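You operate a simulated robot arm through the tools that you are given. There is no shell and no other tool. Be economical: measure what you need, move in short steps, check, and stop when the job is done.

The job below is to be done with a simulated two-armed robot. You get a single attempt, and the scene is never put back.

## Task
Pick up the yellow tube with one hand, pass it to the other hand and put it on the top deck of the hand cart. Set down upright: yellow tube.

Only the result counts: the job must be done as asked and must still hold three seconds after the hand-in. Knocking over, shifting, dropping, spilling or breaking anything else fails it.

## Robot
Two 7-joint arms with two-finger parallel grippers on one trunk, on a base that drives. Base frame: it is fixed to the floor where the robot stands at the start and does not move with it; the origin is under the middle of the robot, x ahead of it, y to its left, z up; the surface under the hand at the start is at about z = 780. Readings come in mm, rad, newtons and seconds.
The left shoulder is at the start at [70, 188, 1090], the right one opposite. With the tool pointing down near the work surface each hand reaches from about 320 to 800 mm from the robot's upright axis, wherever it stands, measured 20 degrees to its own side. Places, roughly: top deck of the hand cart [1100, 2300, 600]; yellow tube (6x6x25 cm) [500, 0, 900]. Payload 3.91 kg a hand.
Tool frame (each hand has its own): the origin (TCP) lies between the finger pads and is the grasp point; the fingertips stand 30 mm ahead of it; z points along the fingers, y is the line along which they close. The gripper opens to 110 mm. The fingers are 20 mm wide and 10 mm thick; the gripper's body (48 by 112 mm) begins 55 mm behind the TCP.
Orientation is told as [roll, pitch, yaw] about the base's x, y, z axes, in that order, counted from this pose: with the fingers straight down and closing along the base's y, the tool's x points along the base's -x, its y along +y and its z along -z.

## Interface
- The arms move only by the tool send_rows. It takes "left_commands", "right_commands" or both (then of equal length, played together; a hand with none holds still); each is a list of rows, each a list of 6 numbers: the shift along the tool's x, y, z in mm, then the turn, a rotation vector about the tool's x, y, z in rad. In form: [[tx, ty, tz, wx, wy, wz], ...]. A call has 1 to 8 rows; each row is the pose to reach, as a shift and turn from the pose commanded when the call began, along the tool's axes at that moment. "left_fingers" and "right_fingers" are, for a hand that has rows, the finger opening in mm, from 0 to 110, set as the call begins (left out, the last holds). Rows are played at 5 a second. More than 50 mm and 0.15 rad between two rows, or a gripper value outside its range, and nothing of the call is played. Where a pose cannot be reached the arm comes as near as it can. A force on the tool above 40 N (or 10 N above the force at the start of the call, whichever is more), or a blocked arm, ends the call early, and 0.2 s more pass. Each finger travels about 72 mm/s and halts on what it meets, pressing with about 44 N; the grip force reading is that of the motor and also rises with nothing between the fingers. The clock runs only during rows and for 0.2 s after the last one: add rows that repeat a pose to give the fingers time. The reply holds the time, the measured pose of the TCP, the force on the tool along the base axes, the opening and the grip force, in the units named above and with some noise, with the torque about the TCP (base axes, N m) and any sound that the robot's microphone picked up.
- Cameras (640 x 400 px; columns grow to the right, rows downward): "scene" is now at [136, -13.3, 1314.4]; the picture's right is [-0.14, -0.99, -0.00], its down [-0.62, 0.08, -0.78] and it looks along [0.77, -0.11, -0.63] (base axes); focal length 265 px, centre (320, 200). "left" rides on the left gripper at [72, -17, -103] in its tool frame; the picture's right is [0.23, 0.97, 0.00], its down [-0.76, 0.18, -0.62] and it looks along [-0.61, 0.14, 0.78] (tool axes); focal length 222 px, centre (320, 200). "right" rides on the right gripper at [72, 17, -104] in its tool frame; the picture's right is [-0.23, 0.97, 0.00], its down [-0.76, -0.18, -0.62] and it looks along [-0.61, -0.14, 0.78] (tool axes); focal length 222 px, centre (320, 200). There is no depth. A picture from a camera that has moved, and an enlarged one, comes with that camera's place and axes in the base frame and with its lens.
- snapshot(camera): a new picture of that camera. No time passes.
- slide_trunk(by): slides the trunk up (or, below 0, down) by that many mm; the arms and the scene camera ride with it, the base frame stays. It gives what a move gives, with no picture.
- steer(legs): drives the robot by 1 to 6 legs, each [ahead, turn to the left] in mm and rad, along the robot's own axes; the way and the turn of a leg run together, so that a leg with both is an arc; at most 1500 mm and 3.142 rad a leg. The arms and the cameras ride along, it lands a little off, and it stops where it bumps. It gives what a move gives.
- aim_head(pan, tilt): turns the head with the scene camera to pan (to the left, within 1.501 rad either way) and tilt (down, from -0.506 to 1.204), counted from straight ahead of the robot. It gives what a move gives.
- inspect(camera, box): a new picture of the part [left, top, right, bottom] of that camera's present view, enlarged. No time passes.
- finish_job(): hands the job in; it is judged then, once.

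Work in short steps. Places have to be worked out from the pictures, the camera data and where the tool is seen: move nearer, look again, correct. Check each grasp and each placing, and mend what went wrong. You have 120 turns and 100 pictures in all, those below and enlarged ones among them. Open the grippers and draw the arms clear of the work before you hand the job in, unless the task says otherwise; then end with one line.

The tools are called as a command line: name --argument value ..., lists and objects as JSON in quotes. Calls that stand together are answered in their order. send_rows: Moves the arms, as the interface text tells. Its arguments: {"type":"object","properties":{"left_commands":{"type":"array","items":{"type":"array","items":{"type":"number"}}},"left_fingers":{"type":"number"},"right_commands":{"type":"array","items":{"type":"array","items":{"type":"number"}}},"right_fingers":{"type":"number"}},"required":[]} The other tools are called the same way: slide_trunk (by) slides the trunk up or down; steer (legs) drives the base; aim_head (pan, tilt) turns the head that bears the scene camera; snapshot (camera) takes a picture; inspect (camera, box) takes an enlarged picture of a part of a camera's view; finish_job () hands the job in.

At the start:

```text
t: 0.0
left_position: [601.1, 207.6, 1144.2]
left_tcp_rot: [0.0, 0.0, 0.0]
left_force: [0.1, 0.2, -0.6]
left_ft_torque: [0.0, 0.0, -0.01]
left_opening: 110.1
left_finger_force: 0.1
right_position: [533.8, -340.1, 1145.2]
right_tcp_rot: [0.0, 0.0, -0.001]
right_force: [0.1, -0.1, -0.2]
right_ft_torque: [-0.02, -0.03, -0.01]
right_opening: 110.1
right_finger_force: 0.1
trunk travel left (down, up): [-600.0, 340.0]
robot x, y, heading: [2.4, 3.4, 0.002]
head pan, tilt: [-0.136, 0.675]
```

scene: 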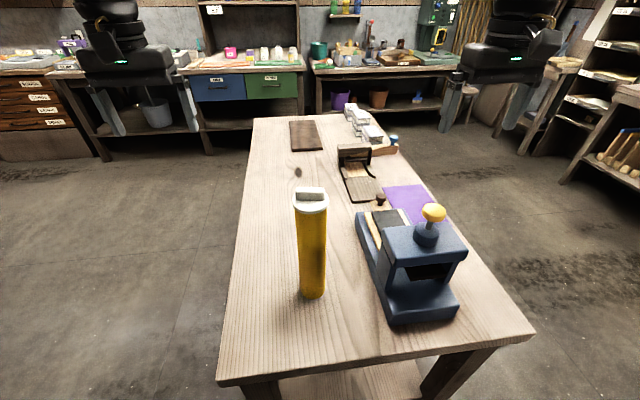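
right: 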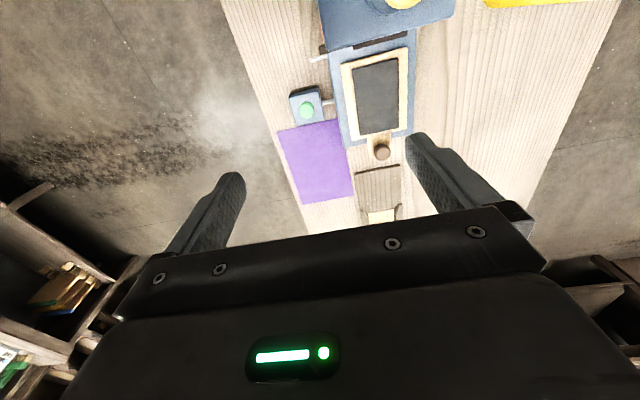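
left: 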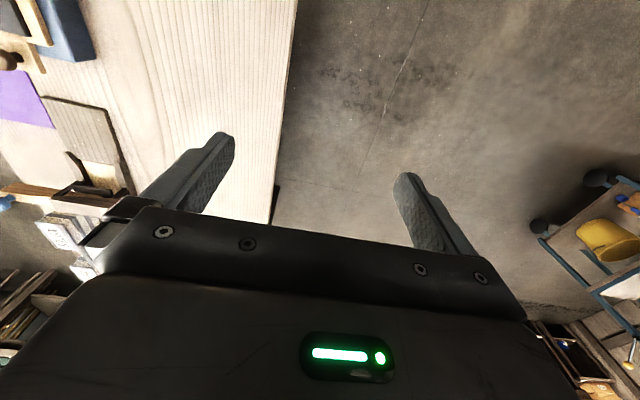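

The yellow tube stands near the robot with something light on its top. I'll look closer at it, and turn the head left toward the cart afterwards.

inspect --camera "scene" --box '[240, 160, 400, 320]'

aim_head --pan 1.1 --tilt 0.4

snapshot --camera "scene"

```text
2.50 times, centred on (320, 240) of scene
camera zoom: at [136.0, -13.3, 1314.4], right [-0.14, -0.99, 0.0], down [-0.62, 0.08, -0.78], along [0.77, -0.11, -0.63], focal length 663 px, centre (320, 100)
```

zoom: 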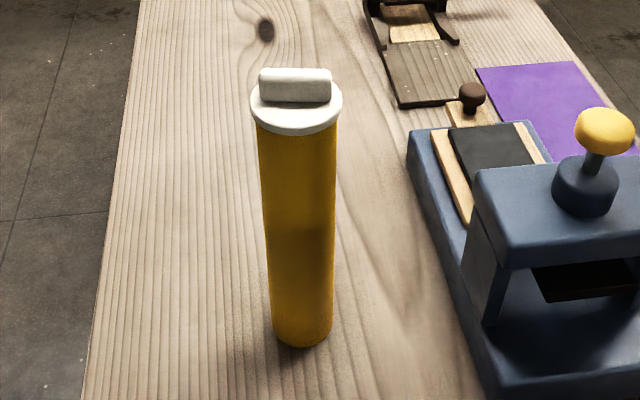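

```text
t: 1.4
left_position: [600.4, 207.4, 1143.6]
left_tcp_rot: [0.0, 0.0, -0.001]
left_force: [-0.5, 0.1, -0.2]
left_ft_torque: [-0.01, 0.01, 0.01]
left_opening: 110.0
left_finger_force: 0.2
right_position: [534.9, -340.3, 1145.5]
right_tcp_rot: [0.0, 0.001, 0.001]
right_force: [0.5, -0.6, 0.8]
right_ft_torque: [-0.01, 0.0, 0.03]
right_opening: 110.0
right_finger_force: 0.2
trunk travel left (down, up): [-600.0, 340.0]
robot x, y, heading: [-0.3, -3.2, -0.002]
head pan, tilt: [1.1, 0.4]
```

```text
95 pictures are left
camera scene: at [93.1, 80.8, 1339.2], right [0.89, -0.45, 0.0], down [-0.18, -0.35, -0.92], along [0.42, 0.82, -0.39], focal length 265 px, centre (320, 200)
```

scene: 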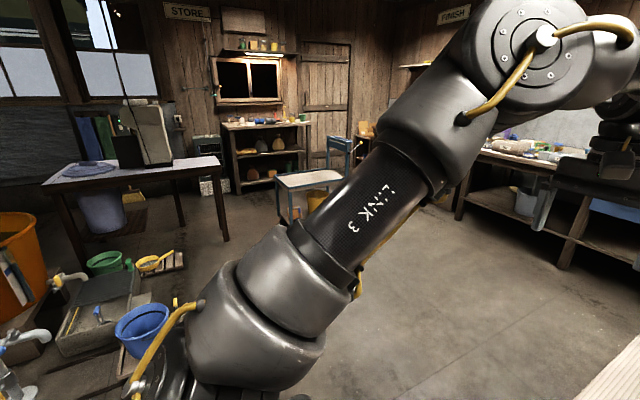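

The tube (white cap with a bar) stands at about [475, -45]; its left side is free, with a press on its right. I plan to grasp low with the left hand from the left (tilted ~25° down), then hand over to the right. First I rotate the left hand in place.

send_rows --left_commands '[[0, 0, 0, 0.063, -0.063, 0.0989], [0, 0, 0, 0.126, -0.126, 0.1978], [0, 0, 0, 0.189, -0.189, 0.2967], [0, 0, 0, 0.252, -0.252, 0.3956], [0, 0, 0, 0.315, -0.315, 0.4945], [0, 0, 0, 0.378, -0.378, 0.5934], [0, 0, 0, 0.441, -0.441, 0.6923], [0, 0, 0, 0.504, -0.504, 0.7913]]'

send_rows --left_commands '[[0, 0, 0, 0.063, -0.063, 0.0989], [0, 0, 0, 0.126, -0.126, 0.1978], [0, 0, 0, 0.189, -0.189, 0.2967], [0, 0, 0, 0.252, -0.252, 0.3956], [0, 0, 0, 0.315, -0.315, 0.4945], [0, 0, 0, 0.378, -0.378, 0.5934], [0, 0, 0, 0.378, -0.378, 0.5934]]'

aim_head --pan 0.0 --tilt 0.7

snapshot --camera "scene"

snapshot --camera "left"

```text
t: 3.2
left_position: [600.7, 207.7, 1144.5]
left_tcp_rot: [-0.294, -0.638, -0.728]
left_force: [0.6, 1.2, -1.0]
left_ft_torque: [0.0, -0.04, -0.03]
left_opening: 109.8
left_finger_force: 0.0
right_position: [534.4, -340.0, 1146.3]
right_tcp_rot: [-0.001, 0.001, 0.001]
right_force: [0.5, -0.3, 0.2]
right_ft_torque: [-0.01, -0.01, 0.04]
right_opening: 109.9
right_finger_force: 0.1
trunk travel left (down, up): [-600.0, 340.0]
robot x, y, heading: [-0.1, -1.9, 0.006]
head pan, tilt: [1.1, 0.4]
```

```text
t: 4.8
left_position: [599.9, 206.5, 1143.8]
left_tcp_rot: [0.002, -1.136, -1.574]
left_force: [0.4, -0.3, -1.0]
left_ft_torque: [-0.01, -0.02, 0.01]
left_opening: 110.0
left_finger_force: 0.0
right_position: [532.5, -340.4, 1145.9]
right_tcp_rot: [0.0, 0.0, 0.001]
right_force: [0.0, -0.3, 0.4]
right_ft_torque: [-0.01, -0.01, 0.01]
right_opening: 110.1
right_finger_force: 0.1
trunk travel left (down, up): [-600.0, 340.0]
robot x, y, heading: [-2.7, 0.6, -0.002]
head pan, tilt: [1.1, 0.4]
```

```text
t: 6.2
left_position: [600.6, 206.7, 1144.0]
left_tcp_rot: [0.001, -1.136, -1.571]
left_force: [-0.7, 0.2, 0.5]
left_ft_torque: [-0.01, 0.0, 0.0]
left_opening: 109.9
left_finger_force: 0.1
right_position: [534.3, -341.0, 1146.3]
right_tcp_rot: [0.0, -0.001, 0.001]
right_force: [-0.6, 1.1, -0.3]
right_ft_torque: [0.0, -0.02, 0.02]
right_opening: 110.0
right_finger_force: 0.1
trunk travel left (down, up): [-600.0, 340.0]
robot x, y, heading: [0.3, -3.8, 0.001]
head pan, tilt: [0.0, 0.7]
```

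```text
94 pictures are left
camera scene: at [135.9, -1.4, 1312.3], right [0.0, -1.0, 0.0], down [-0.64, 0.0, -0.76], along [0.76, 0.0, -0.64], focal length 265 px, centre (320, 200)
```

scene: 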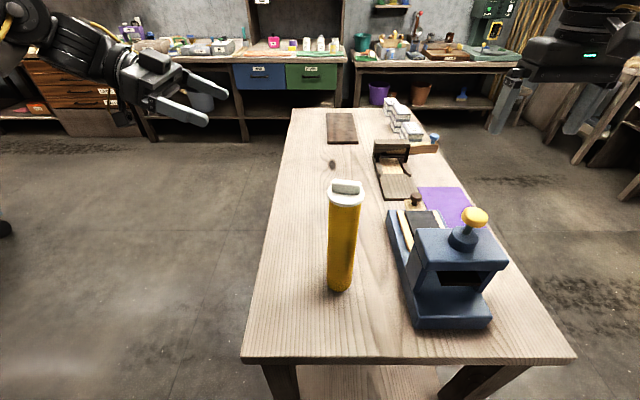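

```text
93 pictures are left
camera left: at [585.0, 331.0, 1122.3], right [0.97, 0.1, -0.21], down [0.18, 0.24, 0.95], along [0.14, -0.97, 0.22], focal length 222 px, centre (320, 200)
```

left: 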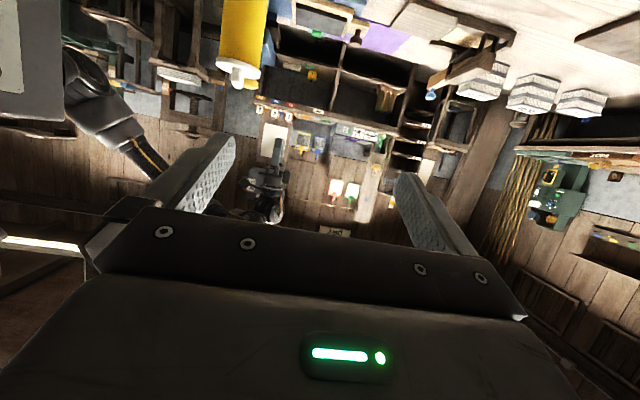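

The left hand is oriented as intended; two views put the tube at about [476, -45] with cap top near z 1050. I move to a pre-grasp 145 mm back along the approach line.

send_rows --left_commands '[[23.7, -20.7, 33.3, 0, 0, 0], [47.3, -41.3, 66.6, 0, 0, 0], [71, -62, 99.9, 0, 0, 0], [94.6, -82.7, 133.1, 0, 0, 0], [118.3, -103.3, 166.4, 0, 0, 0], [141.9, -124, 199.7, 0, 0, 0], [141.9, -124, 199.7, 0, 0, 0]]' --left_fingers 110

snapshot --camera "scene"

snapshot --camera "left"

```text
t: 7.8
left_position: [478.4, 86.7, 929.8]
left_tcp_rot: [0.002, -1.136, -1.572]
left_force: [0.0, 0.4, -0.5]
left_ft_torque: [0.01, -0.03, 0.0]
left_opening: 109.7
left_finger_force: 0.0
right_position: [533.1, -340.4, 1146.6]
right_tcp_rot: [-0.001, -0.001, 0.0]
right_force: [-0.2, 1.2, 0.2]
right_ft_torque: [0.01, 0.03, 0.0]
right_opening: 110.0
right_finger_force: 0.1
trunk travel left (down, up): [-600.0, 340.0]
robot x, y, heading: [2.0, 0.8, 0.004]
head pan, tilt: [0.0, 0.7]
```

```text
92 pictures are left
camera scene: at [135.8, -1.4, 1312.3], right [0.0, -1.0, 0.0], down [-0.64, 0.0, -0.76], along [0.76, 0.0, -0.64], focal length 265 px, centre (320, 200)
```

scene: 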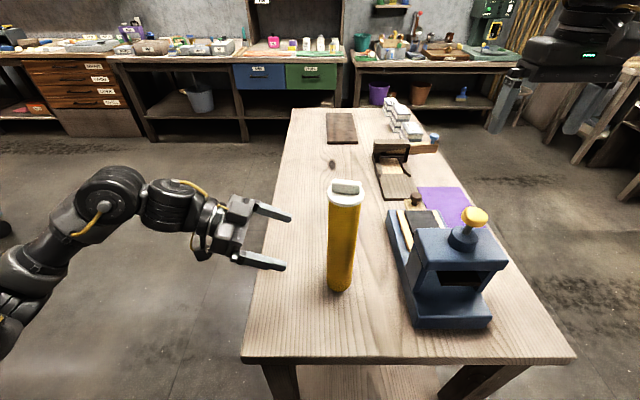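

```text
91 pictures are left
camera left: at [461.8, 210.7, 908.1], right [0.97, 0.1, -0.21], down [0.18, 0.24, 0.95], along [0.14, -0.97, 0.22], focal length 222 px, centre (320, 200)
```

left: 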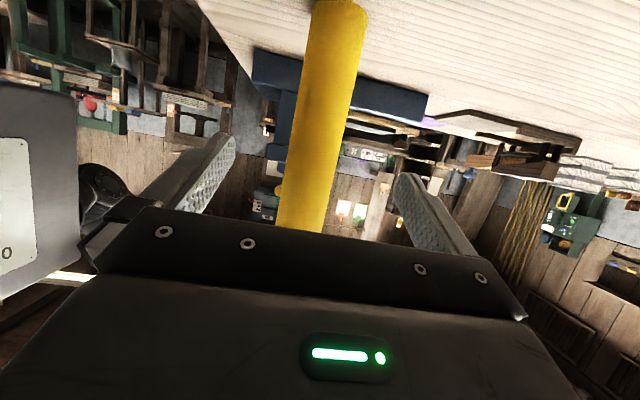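

The tube lies centred between the fingers (x ≈ 480). I advance 145 mm along the approach line.

send_rows --left_commands '[[0, 1, 30, 0, 0, 0], [0, 2, 60, 0, 0, 0], [0, 3, 90, 0, 0, 0], [0, 3, 120, 0, 0, 0], [0, 3, 145, 0, 0, 0], [0, 3, 145, 0, 0, 0]]'

snapshot --camera "scene"

snapshot --camera "left"

```text
t: 9.2
left_position: [480.8, -42.9, 868.6]
left_tcp_rot: [0.001, -1.134, -1.573]
left_force: [-0.2, -0.6, 0.2]
left_ft_torque: [0.0, -0.02, -0.01]
left_opening: 110.1
left_finger_force: 0.2
right_position: [534.6, -339.5, 1146.1]
right_tcp_rot: [-0.001, 0.001, 0.0]
right_force: [-1.2, -0.2, -0.4]
right_ft_torque: [-0.01, 0.03, 0.0]
right_opening: 110.1
right_finger_force: 0.0
trunk travel left (down, up): [-600.0, 340.0]
robot x, y, heading: [-4.5, 1.3, -0.001]
head pan, tilt: [0.0, 0.7]
```

```text
90 pictures are left
camera scene: at [135.8, -1.2, 1312.3], right [0.0, -1.0, 0.0], down [-0.64, 0.0, -0.76], along [0.76, 0.0, -0.64], focal length 265 px, centre (320, 200)
```

scene: 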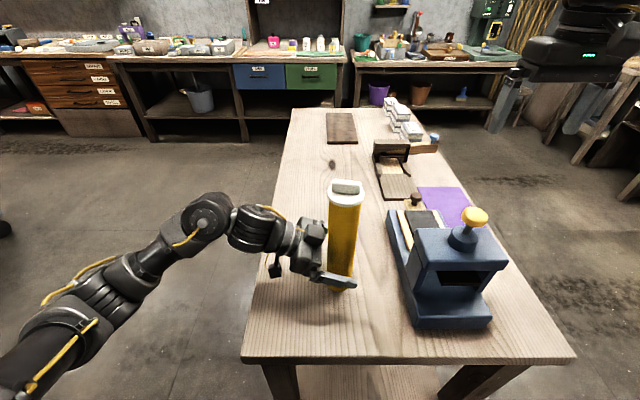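

```text
89 pictures are left
camera left: at [465.0, 79.9, 847.1], right [0.97, 0.1, -0.21], down [0.18, 0.24, 0.95], along [0.14, -0.97, 0.22], focal length 222 px, centre (320, 200)
```

left: 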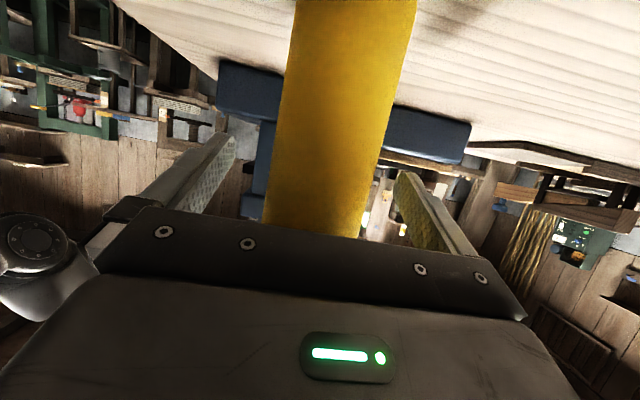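

The tube sits between the fingers, maybe 4 mm toward +x. I shift by that and close, with a few waiting rows.

send_rows --left_commands '[[0, 4, 0, 0, 0, 0], [0, 4, 0, 0, 0, 0]]'

send_rows --left_commands '[[0, 0, 0, 0, 0, 0], [0, 0, 0, 0, 0, 0], [0, 0, 0, 0, 0, 0], [0, 0, 0, 0, 0, 0], [0, 0, 0, 0, 0, 0], [0, 0, 0, 0, 0, 0]]' --left_fingers 35

snapshot --camera "left"

```text
t: 9.8
left_position: [485.0, -43.6, 869.4]
left_tcp_rot: [0.001, -1.135, -1.572]
left_force: [-0.4, 0.1, 0.2]
left_ft_torque: [-0.01, -0.03, -0.02]
left_opening: 109.9
left_finger_force: 0.0
right_position: [533.6, -340.3, 1146.9]
right_tcp_rot: [0.0, -0.001, 0.001]
right_force: [0.5, 0.3, 0.2]
right_ft_torque: [0.01, -0.03, 0.0]
right_opening: 110.2
right_finger_force: 0.1
trunk travel left (down, up): [-600.0, 340.0]
robot x, y, heading: [-1.4, -0.2, -0.003]
head pan, tilt: [0.0, 0.7]
```

```text
t: 11.2
left_position: [485.1, -44.0, 869.3]
left_tcp_rot: [0.001, -1.134, -1.572]
left_force: [-0.5, 0.3, 0.0]
left_ft_torque: [0.01, 0.0, 0.01]
left_opening: 54.6
left_finger_force: 43.9
right_position: [532.8, -340.3, 1144.9]
right_tcp_rot: [-0.001, 0.002, 0.001]
right_force: [0.0, -0.2, 0.3]
right_ft_torque: [0.04, 0.02, 0.02]
right_opening: 110.1
right_finger_force: 0.1
trunk travel left (down, up): [-600.0, 340.0]
robot x, y, heading: [2.1, 2.2, -0.001]
head pan, tilt: [0.0, 0.7]
```

```text
88 pictures are left
camera left: at [468.8, 79.9, 847.3], right [0.97, 0.1, -0.21], down [0.18, 0.24, 0.95], along [0.14, -0.97, 0.22], focal length 222 px, centre (320, 200)
```

left: 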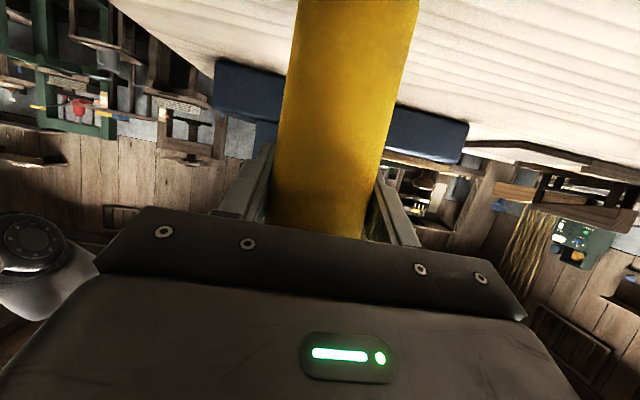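

Gripped at 54.6 mm, 44 N. I lift straight up 160 mm.

send_rows --left_commands '[[-18.1, 0, -8.5, 0, 0, 0], [-36.3, 0, -16.9, 0, 0, 0], [-54.4, 0, -25.4, 0, 0, 0], [-72.5, 0, -33.8, 0, 0, 0], [-99.7, 0, -46.5, 0, 0, 0], [-126.9, 0, -59.2, 0, 0, 0], [-145, 0, -67.6, 0, 0, 0], [-145, 0, -67.6, 0, 0, 0]]'

snapshot --camera "scene"

```text
t: 12.9
left_position: [482.8, -44.3, 1028.7]
left_tcp_rot: [0.0, -1.134, -1.57]
left_force: [-1.0, 0.5, -2.4]
left_ft_torque: [0.03, 0.01, 0.0]
left_opening: 54.5
left_finger_force: 44.1
right_position: [534.2, -340.4, 1145.4]
right_tcp_rot: [0.001, 0.002, -0.001]
right_force: [0.6, 0.3, 0.5]
right_ft_torque: [0.01, 0.02, 0.01]
right_opening: 110.1
right_finger_force: 0.1
trunk travel left (down, up): [-600.0, 340.0]
robot x, y, heading: [-0.3, -1.5, -0.0]
head pan, tilt: [0.0, 0.7]
```

```text
87 pictures are left
camera scene: at [136.2, -1.5, 1312.3], right [0.0, -1.0, 0.0], down [-0.64, 0.0, -0.76], along [0.76, 0.0, -0.64], focal length 265 px, centre (320, 200)
```

scene: 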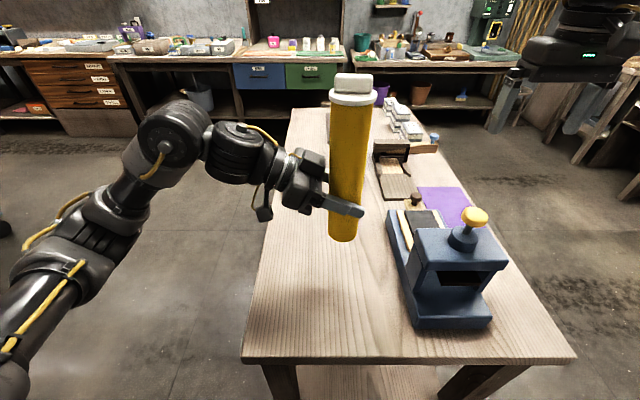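

Tube held, about 0.25 kg, upright and cap in place. Now I rotate the right hand in place to the mirrored orientation.

send_rows --right_commands '[[0, 0, 0, -0.063, -0.063, -0.0989], [0, 0, 0, -0.126, -0.126, -0.1978], [0, 0, 0, -0.189, -0.189, -0.2967], [0, 0, 0, -0.252, -0.252, -0.3956], [0, 0, 0, -0.315, -0.315, -0.4945], [0, 0, 0, -0.378, -0.378, -0.5934], [0, 0, 0, -0.441, -0.441, -0.6923], [0, 0, 0, -0.504, -0.504, -0.7913]]'

send_rows --right_commands '[[0, 0, 0, -0.063, -0.063, -0.0989], [0, 0, 0, -0.126, -0.126, -0.1978], [0, 0, 0, -0.189, -0.189, -0.2967], [0, 0, 0, -0.252, -0.252, -0.3956], [0, 0, 0, -0.315, -0.315, -0.4945], [0, 0, 0, -0.378, -0.378, -0.5934], [0, 0, 0, -0.378, -0.378, -0.5934]]'

snapshot --camera "right"

snapshot --camera "scene"

```text
t: 14.8
left_position: [484.1, -44.0, 1028.8]
left_tcp_rot: [0.001, -1.133, -1.571]
left_force: [-0.8, 0.5, -2.1]
left_ft_torque: [0.0, 0.0, -0.01]
left_opening: 54.0
left_finger_force: 43.8
right_position: [533.5, -341.2, 1145.4]
right_tcp_rot: [0.295, -0.638, 0.729]
right_force: [0.2, -1.2, -0.3]
right_ft_torque: [-0.01, -0.02, 0.0]
right_opening: 110.3
right_finger_force: 0.0
trunk travel left (down, up): [-600.0, 340.0]
robot x, y, heading: [-2.1, -1.4, 0.001]
head pan, tilt: [0.0, 0.7]
```

```text
t: 16.4
left_position: [483.0, -43.5, 1028.6]
left_tcp_rot: [0.002, -1.135, -1.573]
left_force: [-0.7, -0.8, -2.2]
left_ft_torque: [0.0, 0.0, 0.01]
left_opening: 54.3
left_finger_force: 43.7
right_position: [534.0, -340.2, 1146.1]
right_tcp_rot: [-0.002, -1.137, 1.574]
right_force: [-1.1, 0.8, 0.5]
right_ft_torque: [0.03, 0.04, -0.02]
right_opening: 110.1
right_finger_force: 0.0
trunk travel left (down, up): [-600.0, 340.0]
robot x, y, heading: [0.2, -3.1, 0.0]
head pan, tilt: [0.0, 0.7]
```

```text
86 pictures are left
camera right: at [517.2, -463.6, 1123.5], right [-0.97, 0.1, 0.21], down [0.18, -0.24, 0.95], along [0.14, 0.97, 0.22], focal length 222 px, centre (320, 200)
```

right: 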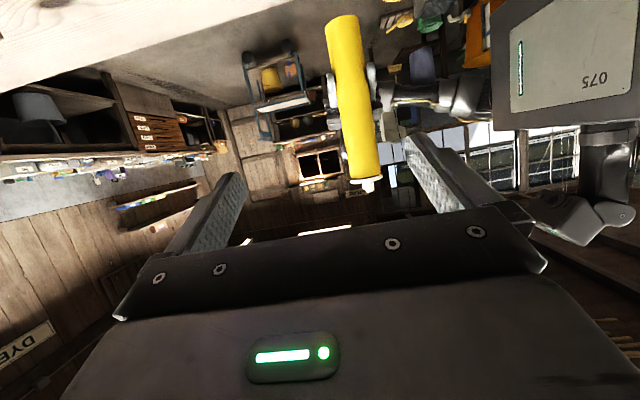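

```text
85 pictures are left
camera scene: at [135.7, -1.9, 1312.3], right [0.0, -1.0, 0.0], down [-0.64, 0.0, -0.76], along [0.76, 0.0, -0.64], focal length 265 px, centre (320, 200)
```

scene: 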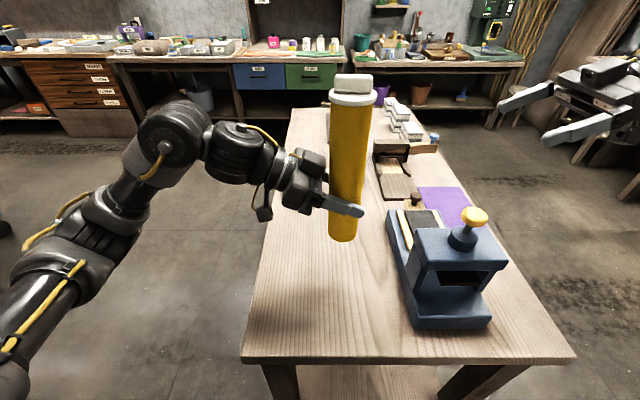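

Right hand oriented properly; the tube spans z ≈ 935–1205 at x ≈ 486, y ≈ -44. I move the right hand to its pre-grasp, 150 mm back from the upper part of the body.

send_rows --right_commands '[[-26.4, 12.3, 31.8, 0, 0, 0], [-52.9, 24.5, 63.7, 0, 0, 0], [-79.3, 36.8, 95.5, 0, 0, 0], [-105.7, 49, 127.3, 0, 0, 0], [-105.7, 49, 127.3, 0, 0, 0]]' --right_fingers 110

snapshot --camera "right"

snapshot --camera "scene"

```text
t: 17.6
left_position: [483.5, -44.6, 1028.2]
left_tcp_rot: [0.0, -1.132, -1.572]
left_force: [0.1, -0.3, -2.0]
left_ft_torque: [0.01, -0.02, -0.01]
left_opening: 54.5
left_finger_force: 43.7
right_position: [483.4, -182.3, 1186.0]
right_tcp_rot: [0.002, -1.137, 1.569]
right_force: [-0.5, 0.3, -0.3]
right_ft_torque: [-0.01, -0.02, -0.03]
right_opening: 110.1
right_finger_force: 0.1
trunk travel left (down, up): [-600.0, 340.0]
robot x, y, heading: [-1.9, -0.3, -0.0]
head pan, tilt: [0.0, 0.7]
```

```text
84 pictures are left
camera right: at [467.4, -305.9, 1165.0], right [-0.97, 0.1, 0.21], down [0.18, -0.24, 0.95], along [0.14, 0.96, 0.22], focal length 222 px, centre (320, 200)
```

right: 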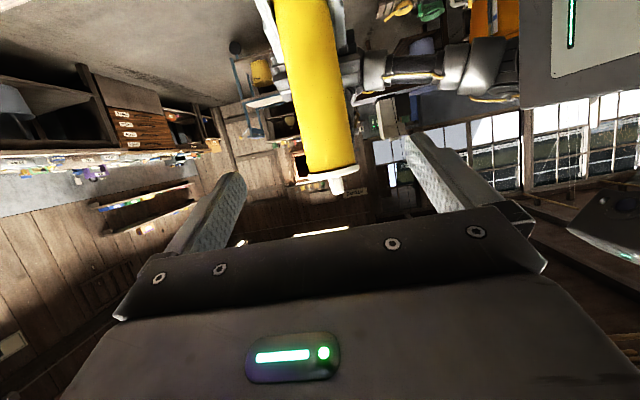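

```text
83 pictures are left
camera scene: at [136.0, -2.9, 1312.3], right [0.0, -1.0, 0.0], down [-0.64, 0.0, -0.76], along [0.76, 0.0, -0.64], focal length 265 px, centre (320, 200)
```

scene: 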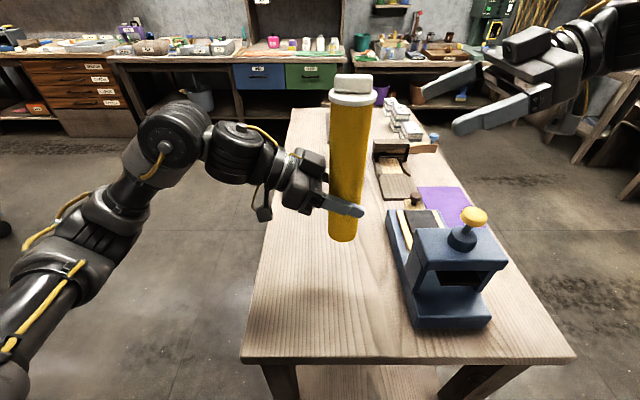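

Tube axis at grasp height reads x ≈ 488; I advance 150 mm along the right tool's z with a 4 mm x-shift.

send_rows --right_commands '[[0, -2, 30, 0, 0, 0], [0, -4, 60, 0, 0, 0], [0, -4, 90, 0, 0, 0], [0, -4, 120, 0, 0, 0], [0, -4, 150, 0, 0, 0], [0, -4, 150, 0, 0, 0]]'

snapshot --camera "right"

snapshot --camera "scene"

```text
t: 18.9
left_position: [483.6, -44.0, 1029.2]
left_tcp_rot: [-0.001, -1.133, -1.573]
left_force: [-0.7, 0.2, -1.9]
left_ft_torque: [-0.01, 0.0, 0.02]
left_opening: 54.1
left_finger_force: 44.3
right_position: [488.1, -43.7, 1123.2]
right_tcp_rot: [0.001, -1.134, 1.569]
right_force: [-0.9, -1.3, 0.6]
right_ft_torque: [0.02, 0.01, -0.04]
right_opening: 110.2
right_finger_force: 0.1
trunk travel left (down, up): [-600.0, 340.0]
robot x, y, heading: [1.2, 0.0, -0.001]
head pan, tilt: [0.0, 0.7]
```

```text
82 pictures are left
camera right: at [470.9, -167.1, 1101.4], right [-0.97, 0.1, 0.21], down [0.18, -0.24, 0.95], along [0.14, 0.96, 0.22], focal length 222 px, centre (320, 200)
```

right: 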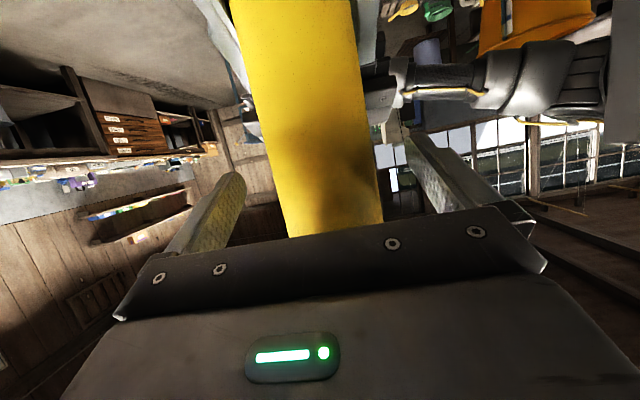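

```text
81 pictures are left
camera scene: at [135.8, -2.4, 1312.3], right [0.0, -1.0, 0.0], down [-0.64, 0.0, -0.76], along [0.76, 0.0, -0.64], focal length 265 px, centre (320, 200)
```

scene: 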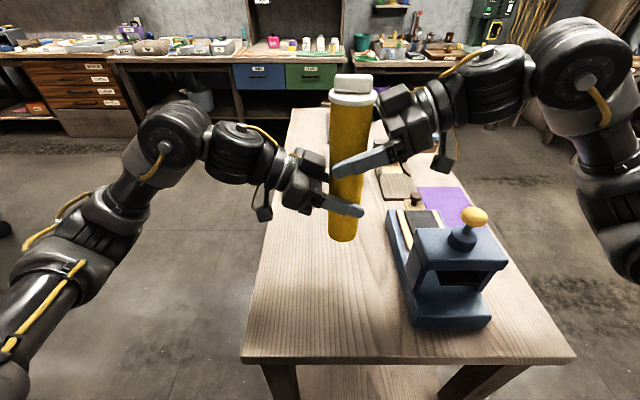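

The tube is centred between the right fingers. I close the right hand to grip.

send_rows --right_commands '[[0, 0, 0, 0, 0, 0], [0, 0, 0, 0, 0, 0], [0, 0, 0, 0, 0, 0], [0, 0, 0, 0, 0, 0], [0, 0, 0, 0, 0, 0], [0, 0, 0, 0, 0, 0]]' --right_fingers 35

```text
t: 20.4
left_position: [485.5, -42.9, 1027.4]
left_tcp_rot: [-0.001, -1.133, -1.567]
left_force: [33.2, 3.5, -5.6]
left_ft_torque: [-0.32, 1.86, -0.04]
left_opening: 54.3
left_finger_force: 44.4
right_position: [485.3, -43.5, 1124.2]
right_tcp_rot: [0.006, -1.134, 1.571]
right_force: [-34.2, -2.7, 3.1]
right_ft_torque: [0.0, 1.4, 0.03]
right_opening: 54.4
right_finger_force: 43.9
trunk travel left (down, up): [-600.0, 340.0]
robot x, y, heading: [1.2, 2.7, -0.001]
head pan, tilt: [0.0, 0.7]
```

Both grip, but they strain 34 N against each other along x (about 4 mm offset). I ease the right hand 4 mm toward -x.

send_rows --right_commands '[[0, 2, 0, 0, 0, 0], [0, 4, 0, 0, 0, 0], [0, 4, 0, 0, 0, 0]]'

```text
t: 21.1
left_position: [483.3, -44.6, 1028.5]
left_tcp_rot: [0.003, -1.134, -1.571]
left_force: [22.8, 1.2, -4.2]
left_ft_torque: [-0.01, 1.18, 0.0]
left_opening: 54.4
left_finger_force: 43.8
right_position: [485.7, -44.1, 1124.3]
right_tcp_rot: [0.004, -1.135, 1.569]
right_force: [-23.3, -2.1, 1.8]
right_ft_torque: [-0.23, 1.08, -0.02]
right_opening: 53.9
right_finger_force: 43.5
trunk travel left (down, up): [-600.0, 340.0]
robot x, y, heading: [-0.2, -0.6, -0.003]
head pan, tilt: [0.0, 0.7]
```

Strain fell to 23 N; I ease 7 mm further.

send_rows --right_commands '[[0, 3, 0, 0, 0, 0], [0, 7, 0, 0, 0, 0], [0, 7, 0, 0, 0, 0]]'

```text
t: 21.9
left_position: [480.5, -44.6, 1027.7]
left_tcp_rot: [0.004, -1.134, -1.586]
left_force: [-25.8, 1.5, -1.4]
left_ft_torque: [-0.12, -1.09, 0.02]
left_opening: 53.8
left_finger_force: 44.1
right_position: [480.5, -44.0, 1124.0]
right_tcp_rot: [-0.004, -1.137, 1.566]
right_force: [25.5, -0.2, 0.6]
right_ft_torque: [-0.03, -1.39, -0.02]
right_opening: 53.9
right_finger_force: 43.4
trunk travel left (down, up): [-600.0, 340.0]
robot x, y, heading: [-0.6, -0.8, 0.005]
head pan, tilt: [0.0, 0.7]
```

Overshot slightly; go back about 3.5 mm.

send_rows --right_commands '[[0, -2, 0, 0, 0, 0], [0, -3.5, 0, 0, 0, 0], [0, -3.5, 0, 0, 0, 0]]'

```text
t: 22.8
left_position: [483.7, -43.2, 1027.9]
left_tcp_rot: [0.001, -1.134, -1.573]
left_force: [-23.9, -3.5, -5.9]
left_ft_torque: [-0.04, -1.31, -0.2]
left_opening: 54.0
left_finger_force: 44.2
right_position: [482.2, -42.7, 1124.2]
right_tcp_rot: [-0.002, -1.135, 1.571]
right_force: [24.4, 4.5, 4.1]
right_ft_torque: [0.47, -1.05, 0.25]
right_opening: 53.7
right_finger_force: 43.9
trunk travel left (down, up): [-600.0, 340.0]
robot x, y, heading: [-0.3, 2.8, 0.001]
head pan, tilt: [0.0, 0.7]
```

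The strain is modest and partly friction; the right grip is solid. I release the left hand.

send_rows --left_commands '[[0, 0, 0, 0, 0, 0], [0, 0, 0, 0, 0, 0], [0, 0, 0, 0, 0, 0], [0, 0, 0, 0, 0, 0], [0, 0, 0, 0, 0, 0]]' --left_fingers 110

snapshot --camera "scene"

snapshot --camera "left"

```text
t: 23.9
left_position: [483.1, -43.7, 1028.8]
left_tcp_rot: [0.0, -1.134, -1.572]
left_force: [-0.4, 0.4, 0.2]
left_ft_torque: [-0.02, 0.0, 0.0]
left_opening: 110.0
left_finger_force: 0.0
right_position: [481.3, -42.7, 1123.7]
right_tcp_rot: [0.001, -1.135, 1.569]
right_force: [-0.5, 0.6, -0.3]
right_ft_torque: [-0.02, -0.01, -0.04]
right_opening: 53.9
right_finger_force: 43.9
trunk travel left (down, up): [-600.0, 340.0]
robot x, y, heading: [0.2, -2.0, -0.001]
head pan, tilt: [0.0, 0.7]
```

```text
80 pictures are left
camera scene: at [136.1, -1.6, 1312.3], right [0.0, -1.0, 0.0], down [-0.64, 0.0, -0.76], along [0.76, 0.0, -0.64], focal length 265 px, centre (320, 200)
```

scene: 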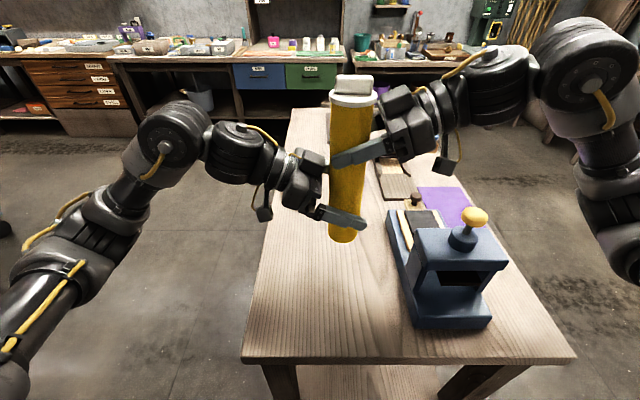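

```text
79 pictures are left
camera left: at [467.5, 79.8, 1006.6], right [0.97, 0.1, -0.21], down [0.18, 0.24, 0.95], along [0.14, -0.97, 0.22], focal length 222 px, centre (320, 200)
```

left: 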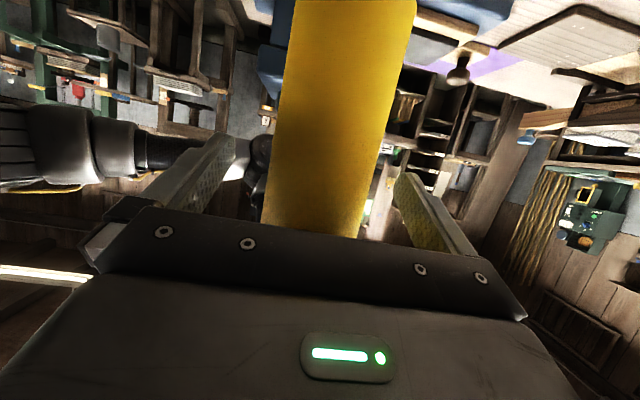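

The right hand holds the tube alone. I withdraw the left hand backwards along its approach.

send_rows --left_commands '[[0, 0, -35, 0, 0, 0], [0, 0, -75, 0, 0, 0], [0, 0, -120, 0, 0, 0], [0, 0, -160, 0, 0, 0], [0, 0, -200, 0, 0, 0], [0, 0, -200, 0, 0, 0]]'

aim_head --pan 1.45 --tilt 0.35

snapshot --camera "scene"

snapshot --camera "right"

```text
t: 25.4
left_position: [485.1, 136.7, 1113.8]
left_tcp_rot: [-0.002, -1.134, -1.573]
left_force: [1.2, 0.3, -0.6]
left_ft_torque: [0.01, 0.03, -0.01]
left_opening: 110.0
left_finger_force: 0.0
right_position: [481.7, -44.2, 1122.7]
right_tcp_rot: [0.002, -1.135, 1.569]
right_force: [0.4, 0.1, 0.0]
right_ft_torque: [-0.03, -0.02, 0.0]
right_opening: 53.8
right_finger_force: 44.4
trunk travel left (down, up): [-600.0, 340.0]
robot x, y, heading: [-1.9, 0.2, -0.003]
head pan, tilt: [0.0, 0.7]
```

```text
t: 26.9
left_position: [485.4, 135.9, 1115.1]
left_tcp_rot: [0.001, -1.135, -1.571]
left_force: [0.3, -0.1, 0.5]
left_ft_torque: [0.01, -0.01, -0.01]
left_opening: 109.6
left_finger_force: 0.0
right_position: [480.0, -43.8, 1124.4]
right_tcp_rot: [0.003, -1.132, 1.57]
right_force: [-0.5, -0.4, 0.1]
right_ft_torque: [0.01, -0.01, 0.01]
right_opening: 53.7
right_finger_force: 43.7
trunk travel left (down, up): [-600.0, 340.0]
robot x, y, heading: [0.1, -0.9, 0.006]
head pan, tilt: [1.45, 0.351]
```

```text
78 pictures are left
camera scene: at [62.4, 90.9, 1343.7], right [0.99, -0.12, 0.0], down [-0.04, -0.34, -0.94], along [0.11, 0.93, -0.34], focal length 265 px, centre (320, 200)
```

scene: 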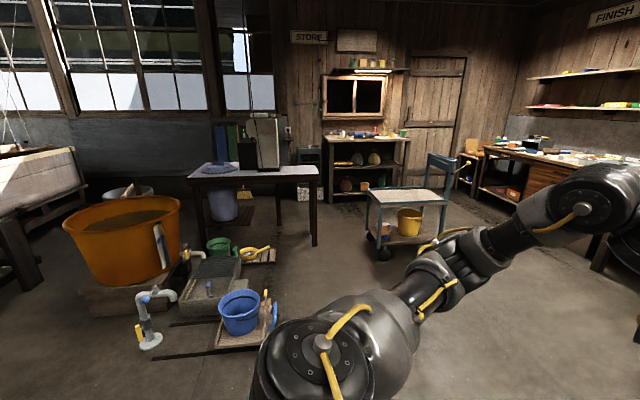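

```text
77 pictures are left
camera right: at [465.1, -166.9, 1101.9], right [-0.97, 0.1, 0.21], down [0.18, -0.24, 0.95], along [0.14, 0.97, 0.22], focal length 222 px, centre (320, 200)
```

right: 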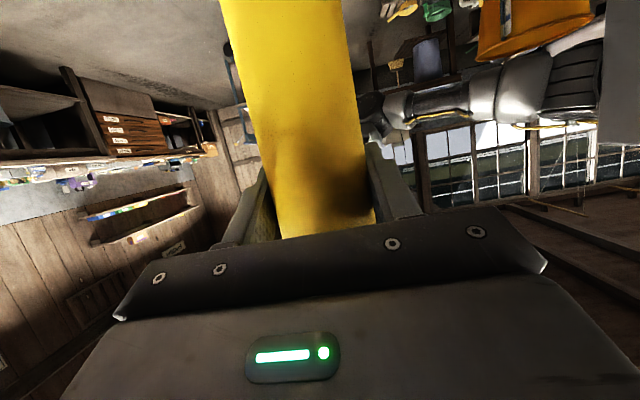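

The cart is visible ahead-left; I zoom in to see its deck, handle and surroundings.

inspect --camera "scene" --box '[340, 140, 480, 270]'

```text
3.08 times, centred on (410, 205) of scene
camera zoom: at [62.4, 90.9, 1343.7], right [0.99, -0.12, 0.0], down [-0.04, -0.34, -0.94], along [0.11, 0.93, -0.34], focal length 816 px, centre (43, 185)
```

zoom: 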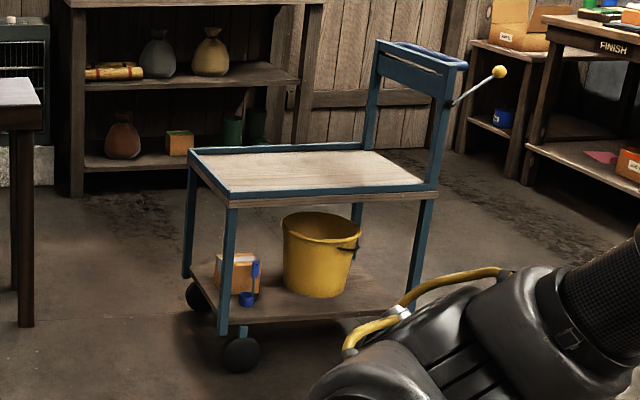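

Cart deck spans roughly x 775–1310, y 1980–2330, with its handle on the +x end, deck empty. I raise the trunk 80 mm for clearance over the press, check the right side by panning, then will turn left.

slide_trunk --by 80

aim_head --pan -1.0 --tilt 0.6

snapshot --camera "scene"

```text
t: 28.1
left_position: [487.0, 136.5, 1194.8]
left_tcp_rot: [-0.001, -1.133, -1.574]
left_force: [-0.9, 0.4, -0.4]
left_ft_torque: [0.04, 0.04, 0.03]
left_opening: 109.9
left_finger_force: 0.0
right_position: [482.5, -44.1, 1203.6]
right_tcp_rot: [0.0, -1.134, 1.569]
right_force: [0.1, 0.0, -2.0]
right_ft_torque: [0.0, 0.0, 0.0]
right_opening: 53.6
right_finger_force: 43.4
trunk travel left (down, up): [-680.0, 260.0]
robot x, y, heading: [-0.0, -1.4, 0.0]
head pan, tilt: [1.45, 0.351]
```

```text
t: 30.3
left_position: [486.3, 135.8, 1195.5]
left_tcp_rot: [0.0, -1.133, -1.572]
left_force: [0.9, -1.0, 0.2]
left_ft_torque: [-0.03, 0.02, 0.01]
left_opening: 109.9
left_finger_force: 0.2
right_position: [481.4, -43.3, 1203.8]
right_tcp_rot: [0.002, -1.135, 1.569]
right_force: [0.0, -0.2, -1.3]
right_ft_torque: [-0.03, -0.03, -0.03]
right_opening: 53.6
right_finger_force: 44.0
trunk travel left (down, up): [-680.0, 260.0]
robot x, y, heading: [0.3, -2.3, 0.001]
head pan, tilt: [-1.0, 0.6]
```

```text
75 pictures are left
camera scene: at [99.0, -75.9, 1400.9], right [-0.84, -0.54, 0.0], down [-0.31, 0.48, -0.82], along [0.45, -0.69, -0.57], focal length 265 px, centre (320, 200)
```

scene: 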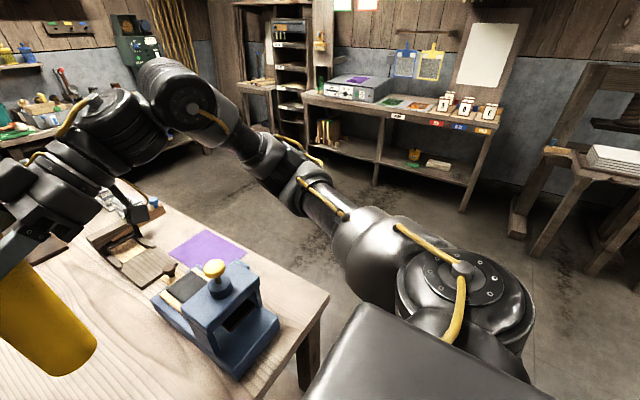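

Plenty of clearance around the right arm. Turn left in place toward +y.

steer --legs '[[0, 1.571]]'

aim_head --pan -0.1 --tilt 0.5

snapshot --camera "scene"

```text
t: 34.6
left_position: [-144.9, 483.3, 1193.5]
left_tcp_rot: [-0.001, -1.135, 0.018]
left_force: [0.0, -0.3, 0.5]
left_ft_torque: [0.01, -0.04, 0.0]
left_opening: 109.9
left_finger_force: 0.1
right_position: [35.7, 481.5, 1204.2]
right_tcp_rot: [0.002, -1.134, -3.124]
right_force: [0.3, 0.3, -1.7]
right_ft_torque: [-0.05, 0.0, -0.01]
right_opening: 53.3
right_finger_force: 43.6
trunk travel left (down, up): [-680.0, 260.0]
robot x, y, heading: [1.6, 0.4, 1.588]
head pan, tilt: [-1.0, 0.6]
```

```text
t: 35.8
left_position: [-145.0, 482.7, 1193.9]
left_tcp_rot: [0.001, -1.134, 0.017]
left_force: [0.4, -0.3, -0.3]
left_ft_torque: [-0.01, 0.01, 0.0]
left_opening: 110.2
left_finger_force: 0.1
right_position: [35.7, 483.1, 1203.8]
right_tcp_rot: [0.002, -1.134, -3.126]
right_force: [0.2, 0.3, -1.1]
right_ft_torque: [-0.01, 0.02, -0.03]
right_opening: 53.3
right_finger_force: 43.8
trunk travel left (down, up): [-680.0, 260.0]
robot x, y, heading: [-3.8, -0.3, 1.591]
head pan, tilt: [-0.099, 0.499]
```

```text
74 pictures are left
camera scene: at [7.3, 139.5, 1410.0], right [1.0, -0.08, 0.0], down [-0.04, -0.48, -0.88], along [0.07, 0.87, -0.48], focal length 265 px, centre (320, 200)
```

scene: 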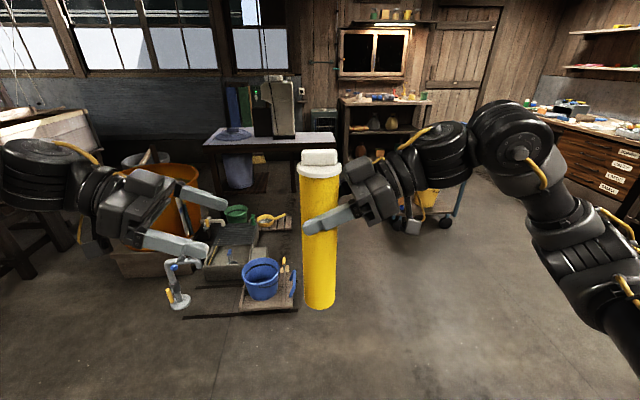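

Path clear: the bucket stand's near corner is at about (-40, 1255). I drive 600 ahead, turn right to about 0.63 rad and go 1000 mm toward a waypoint short of the cart.

steer --legs '[[600, 0], [0, -0.957], [1000, 0]]'

aim_head --pan 0.8 --tilt 0.6

snapshot --camera "scene"

```text
t: 46.3
left_position: [1085.3, 1601.7, 1193.6]
left_tcp_rot: [0.001, -1.133, -0.917]
left_force: [0.0, -0.3, -0.2]
left_ft_torque: [-0.01, 0.02, -0.01]
left_opening: 110.1
left_finger_force: 0.1
right_position: [1192.3, 1456.6, 1204.2]
right_tcp_rot: [0.003, -1.134, 2.223]
right_force: [0.6, -0.5, -1.9]
right_ft_torque: [0.03, 0.01, -0.01]
right_opening: 53.1
right_finger_force: 43.9
trunk travel left (down, up): [-680.0, 260.0]
robot x, y, heading: [783.4, 1196.1, 0.652]
head pan, tilt: [-0.099, 0.499]
```

```text
t: 47.5
left_position: [1084.7, 1602.4, 1193.9]
left_tcp_rot: [-0.001, -1.135, -0.916]
left_force: [-0.2, 0.5, -0.2]
left_ft_torque: [0.0, -0.01, -0.03]
left_opening: 110.0
left_finger_force: 0.1
right_position: [1191.1, 1457.2, 1203.4]
right_tcp_rot: [0.002, -1.133, 2.224]
right_force: [0.8, -0.6, -1.2]
right_ft_torque: [0.01, 0.01, 0.03]
right_opening: 53.1
right_finger_force: 44.5
trunk travel left (down, up): [-680.0, 260.0]
robot x, y, heading: [783.0, 1202.7, 0.655]
head pan, tilt: [0.799, 0.6]
```

```text
73 pictures are left
camera scene: at [835.0, 1315.0, 1400.9], right [0.99, -0.12, 0.0], down [-0.07, -0.56, -0.82], along [0.1, 0.82, -0.57], focal length 265 px, centre (320, 200)
```

scene: 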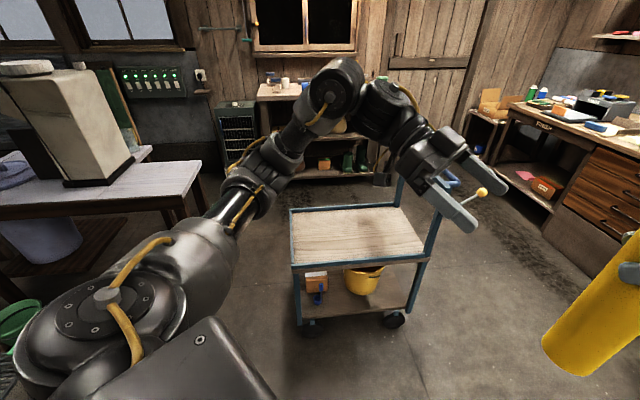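

The cart is now clear: deck about x 815–1350, y 2040–2400, z≈600. I'll tuck the left arm (fingers down again, back and up) before driving in.

send_rows --left_commands '[[0, 0, 0, -0.063, 0.063, -0.0989], [0, 0, 0, -0.126, 0.126, -0.1978], [0, 0, 0, -0.189, 0.189, -0.2967], [0, 0, 0, -0.252, 0.252, -0.3956], [0, 0, 0, -0.315, 0.315, -0.4945], [0, 0, 0, -0.378, 0.378, -0.5934], [0, 0, 0, -0.441, 0.441, -0.6923], [0, 0, 0, -0.504, 0.504, -0.7913]]'

send_rows --left_commands '[[0, 0, 0, -0.063, 0.063, -0.0989], [0, 0, 0, -0.126, 0.126, -0.1978], [0, 0, 0, -0.189, 0.189, -0.2967], [0, 0, 0, -0.252, 0.252, -0.3956], [0, 0, 0, -0.315, 0.315, -0.4945], [0, 0, 0, -0.378, 0.378, -0.5934], [0, 0, 0, -0.378, 0.378, -0.5934]]'

send_rows --left_commands '[[16, 30, -14, 0, 0, 0], [33, 62, -28, 0, 0, 0], [50, 93, -42, 0, 0, 0], [66, 124, -56, 0, 0, 0], [66, 124, -56, 0, 0, 0]]'

snapshot --camera "scene"

```text
t: 49.3
left_position: [1086.6, 1601.5, 1195.4]
left_tcp_rot: [-0.263, -0.461, 0.112]
left_force: [-0.6, -0.1, -0.6]
left_ft_torque: [0.02, 0.01, -0.01]
left_opening: 109.9
left_finger_force: 0.0
right_position: [1191.9, 1455.5, 1203.0]
right_tcp_rot: [0.001, -1.134, 2.224]
right_force: [0.2, 0.4, -2.0]
right_ft_torque: [0.02, 0.0, -0.02]
right_opening: 53.0
right_finger_force: 43.5
trunk travel left (down, up): [-680.0, 260.0]
robot x, y, heading: [786.2, 1196.5, 0.655]
head pan, tilt: [0.799, 0.6]
```

```text
t: 50.9
left_position: [1085.9, 1602.7, 1195.4]
left_tcp_rot: [0.0, 0.0, 0.656]
left_force: [-0.7, 0.0, -0.7]
left_ft_torque: [0.01, -0.01, -0.01]
left_opening: 110.0
left_finger_force: 0.0
right_position: [1191.2, 1456.7, 1204.4]
right_tcp_rot: [0.001, -1.135, 2.222]
right_force: [0.4, -1.0, -2.3]
right_ft_torque: [-0.01, 0.0, 0.01]
right_opening: 53.1
right_finger_force: 44.1
trunk travel left (down, up): [-680.0, 260.0]
robot x, y, heading: [782.8, 1198.4, 0.658]
head pan, tilt: [0.799, 0.6]
```

```text
t: 52.1
left_position: [959.1, 1659.2, 1249.4]
left_tcp_rot: [0.0, 0.001, 0.655]
left_force: [0.9, 0.2, 0.4]
left_ft_torque: [0.03, 0.03, -0.01]
left_opening: 109.8
left_finger_force: 0.2
right_position: [1193.3, 1456.6, 1203.0]
right_tcp_rot: [0.003, -1.134, 2.221]
right_force: [0.2, 1.0, -2.3]
right_ft_torque: [-0.01, -0.01, -0.01]
right_opening: 53.1
right_finger_force: 44.0
trunk travel left (down, up): [-680.0, 260.0]
robot x, y, heading: [782.4, 1199.2, 0.653]
head pan, tilt: [0.799, 0.6]
```

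```text
72 pictures are left
camera scene: at [836.3, 1314.9, 1400.8], right [0.99, -0.12, 0.0], down [-0.07, -0.56, -0.82], along [0.1, 0.82, -0.57], focal length 265 px, centre (320, 200)
```

scene: 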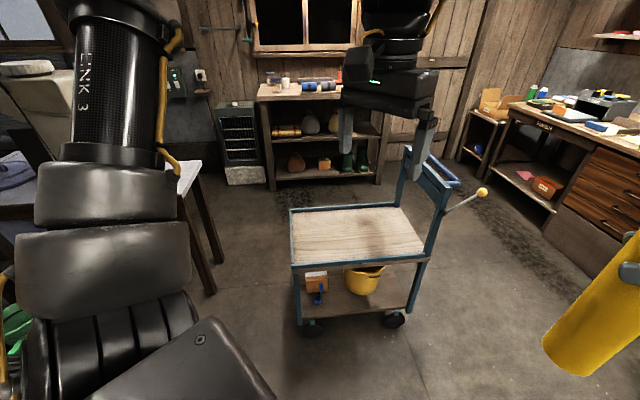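

Left arm tucked high. I drive: turn to ~1.83 rad, ahead 430, then turn back to ~1.22 rad facing the cart.

steer --legs '[[0, 1.176], [420, 0], [0, -0.609]]'

aim_head --pan 0.1 --tilt 0.9

snapshot --camera "scene"

```text
t: 59.2
left_position: [600.5, 2085.2, 1248.9]
left_tcp_rot: [0.0, -0.001, 1.199]
left_force: [-0.9, -0.7, -0.9]
left_ft_torque: [-0.02, -0.01, 0.01]
left_opening: 109.9
left_finger_force: 0.0
right_position: [907.2, 2031.0, 1203.8]
right_tcp_rot: [0.001, -1.134, 2.768]
right_force: [0.2, -0.9, -2.6]
right_ft_torque: [0.05, 0.01, 0.03]
right_opening: 53.0
right_finger_force: 43.5
trunk travel left (down, up): [-680.0, 260.0]
robot x, y, heading: [688.8, 1599.1, 1.198]
head pan, tilt: [0.799, 0.6]
```

```text
t: 60.3
left_position: [600.4, 2084.5, 1248.9]
left_tcp_rot: [0.001, 0.0, 1.196]
left_force: [0.6, 0.4, 0.3]
left_ft_torque: [0.04, -0.01, -0.02]
left_opening: 110.3
left_finger_force: 0.0
right_position: [907.2, 2032.6, 1203.5]
right_tcp_rot: [0.001, -1.135, 2.767]
right_force: [-1.0, -0.6, -1.7]
right_ft_torque: [0.01, -0.01, 0.02]
right_opening: 52.9
right_finger_force: 43.9
trunk travel left (down, up): [-680.0, 260.0]
robot x, y, heading: [688.5, 1597.6, 1.195]
head pan, tilt: [0.099, 0.901]
```

```text
71 pictures are left
camera scene: at [729.7, 1717.1, 1376.2], right [0.96, -0.27, 0.0], down [-0.21, -0.75, -0.62], along [0.17, 0.6, -0.78], focal length 265 px, centre (320, 200)
```

scene: 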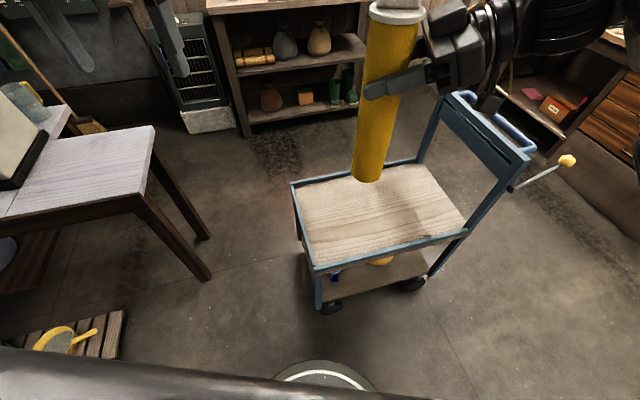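

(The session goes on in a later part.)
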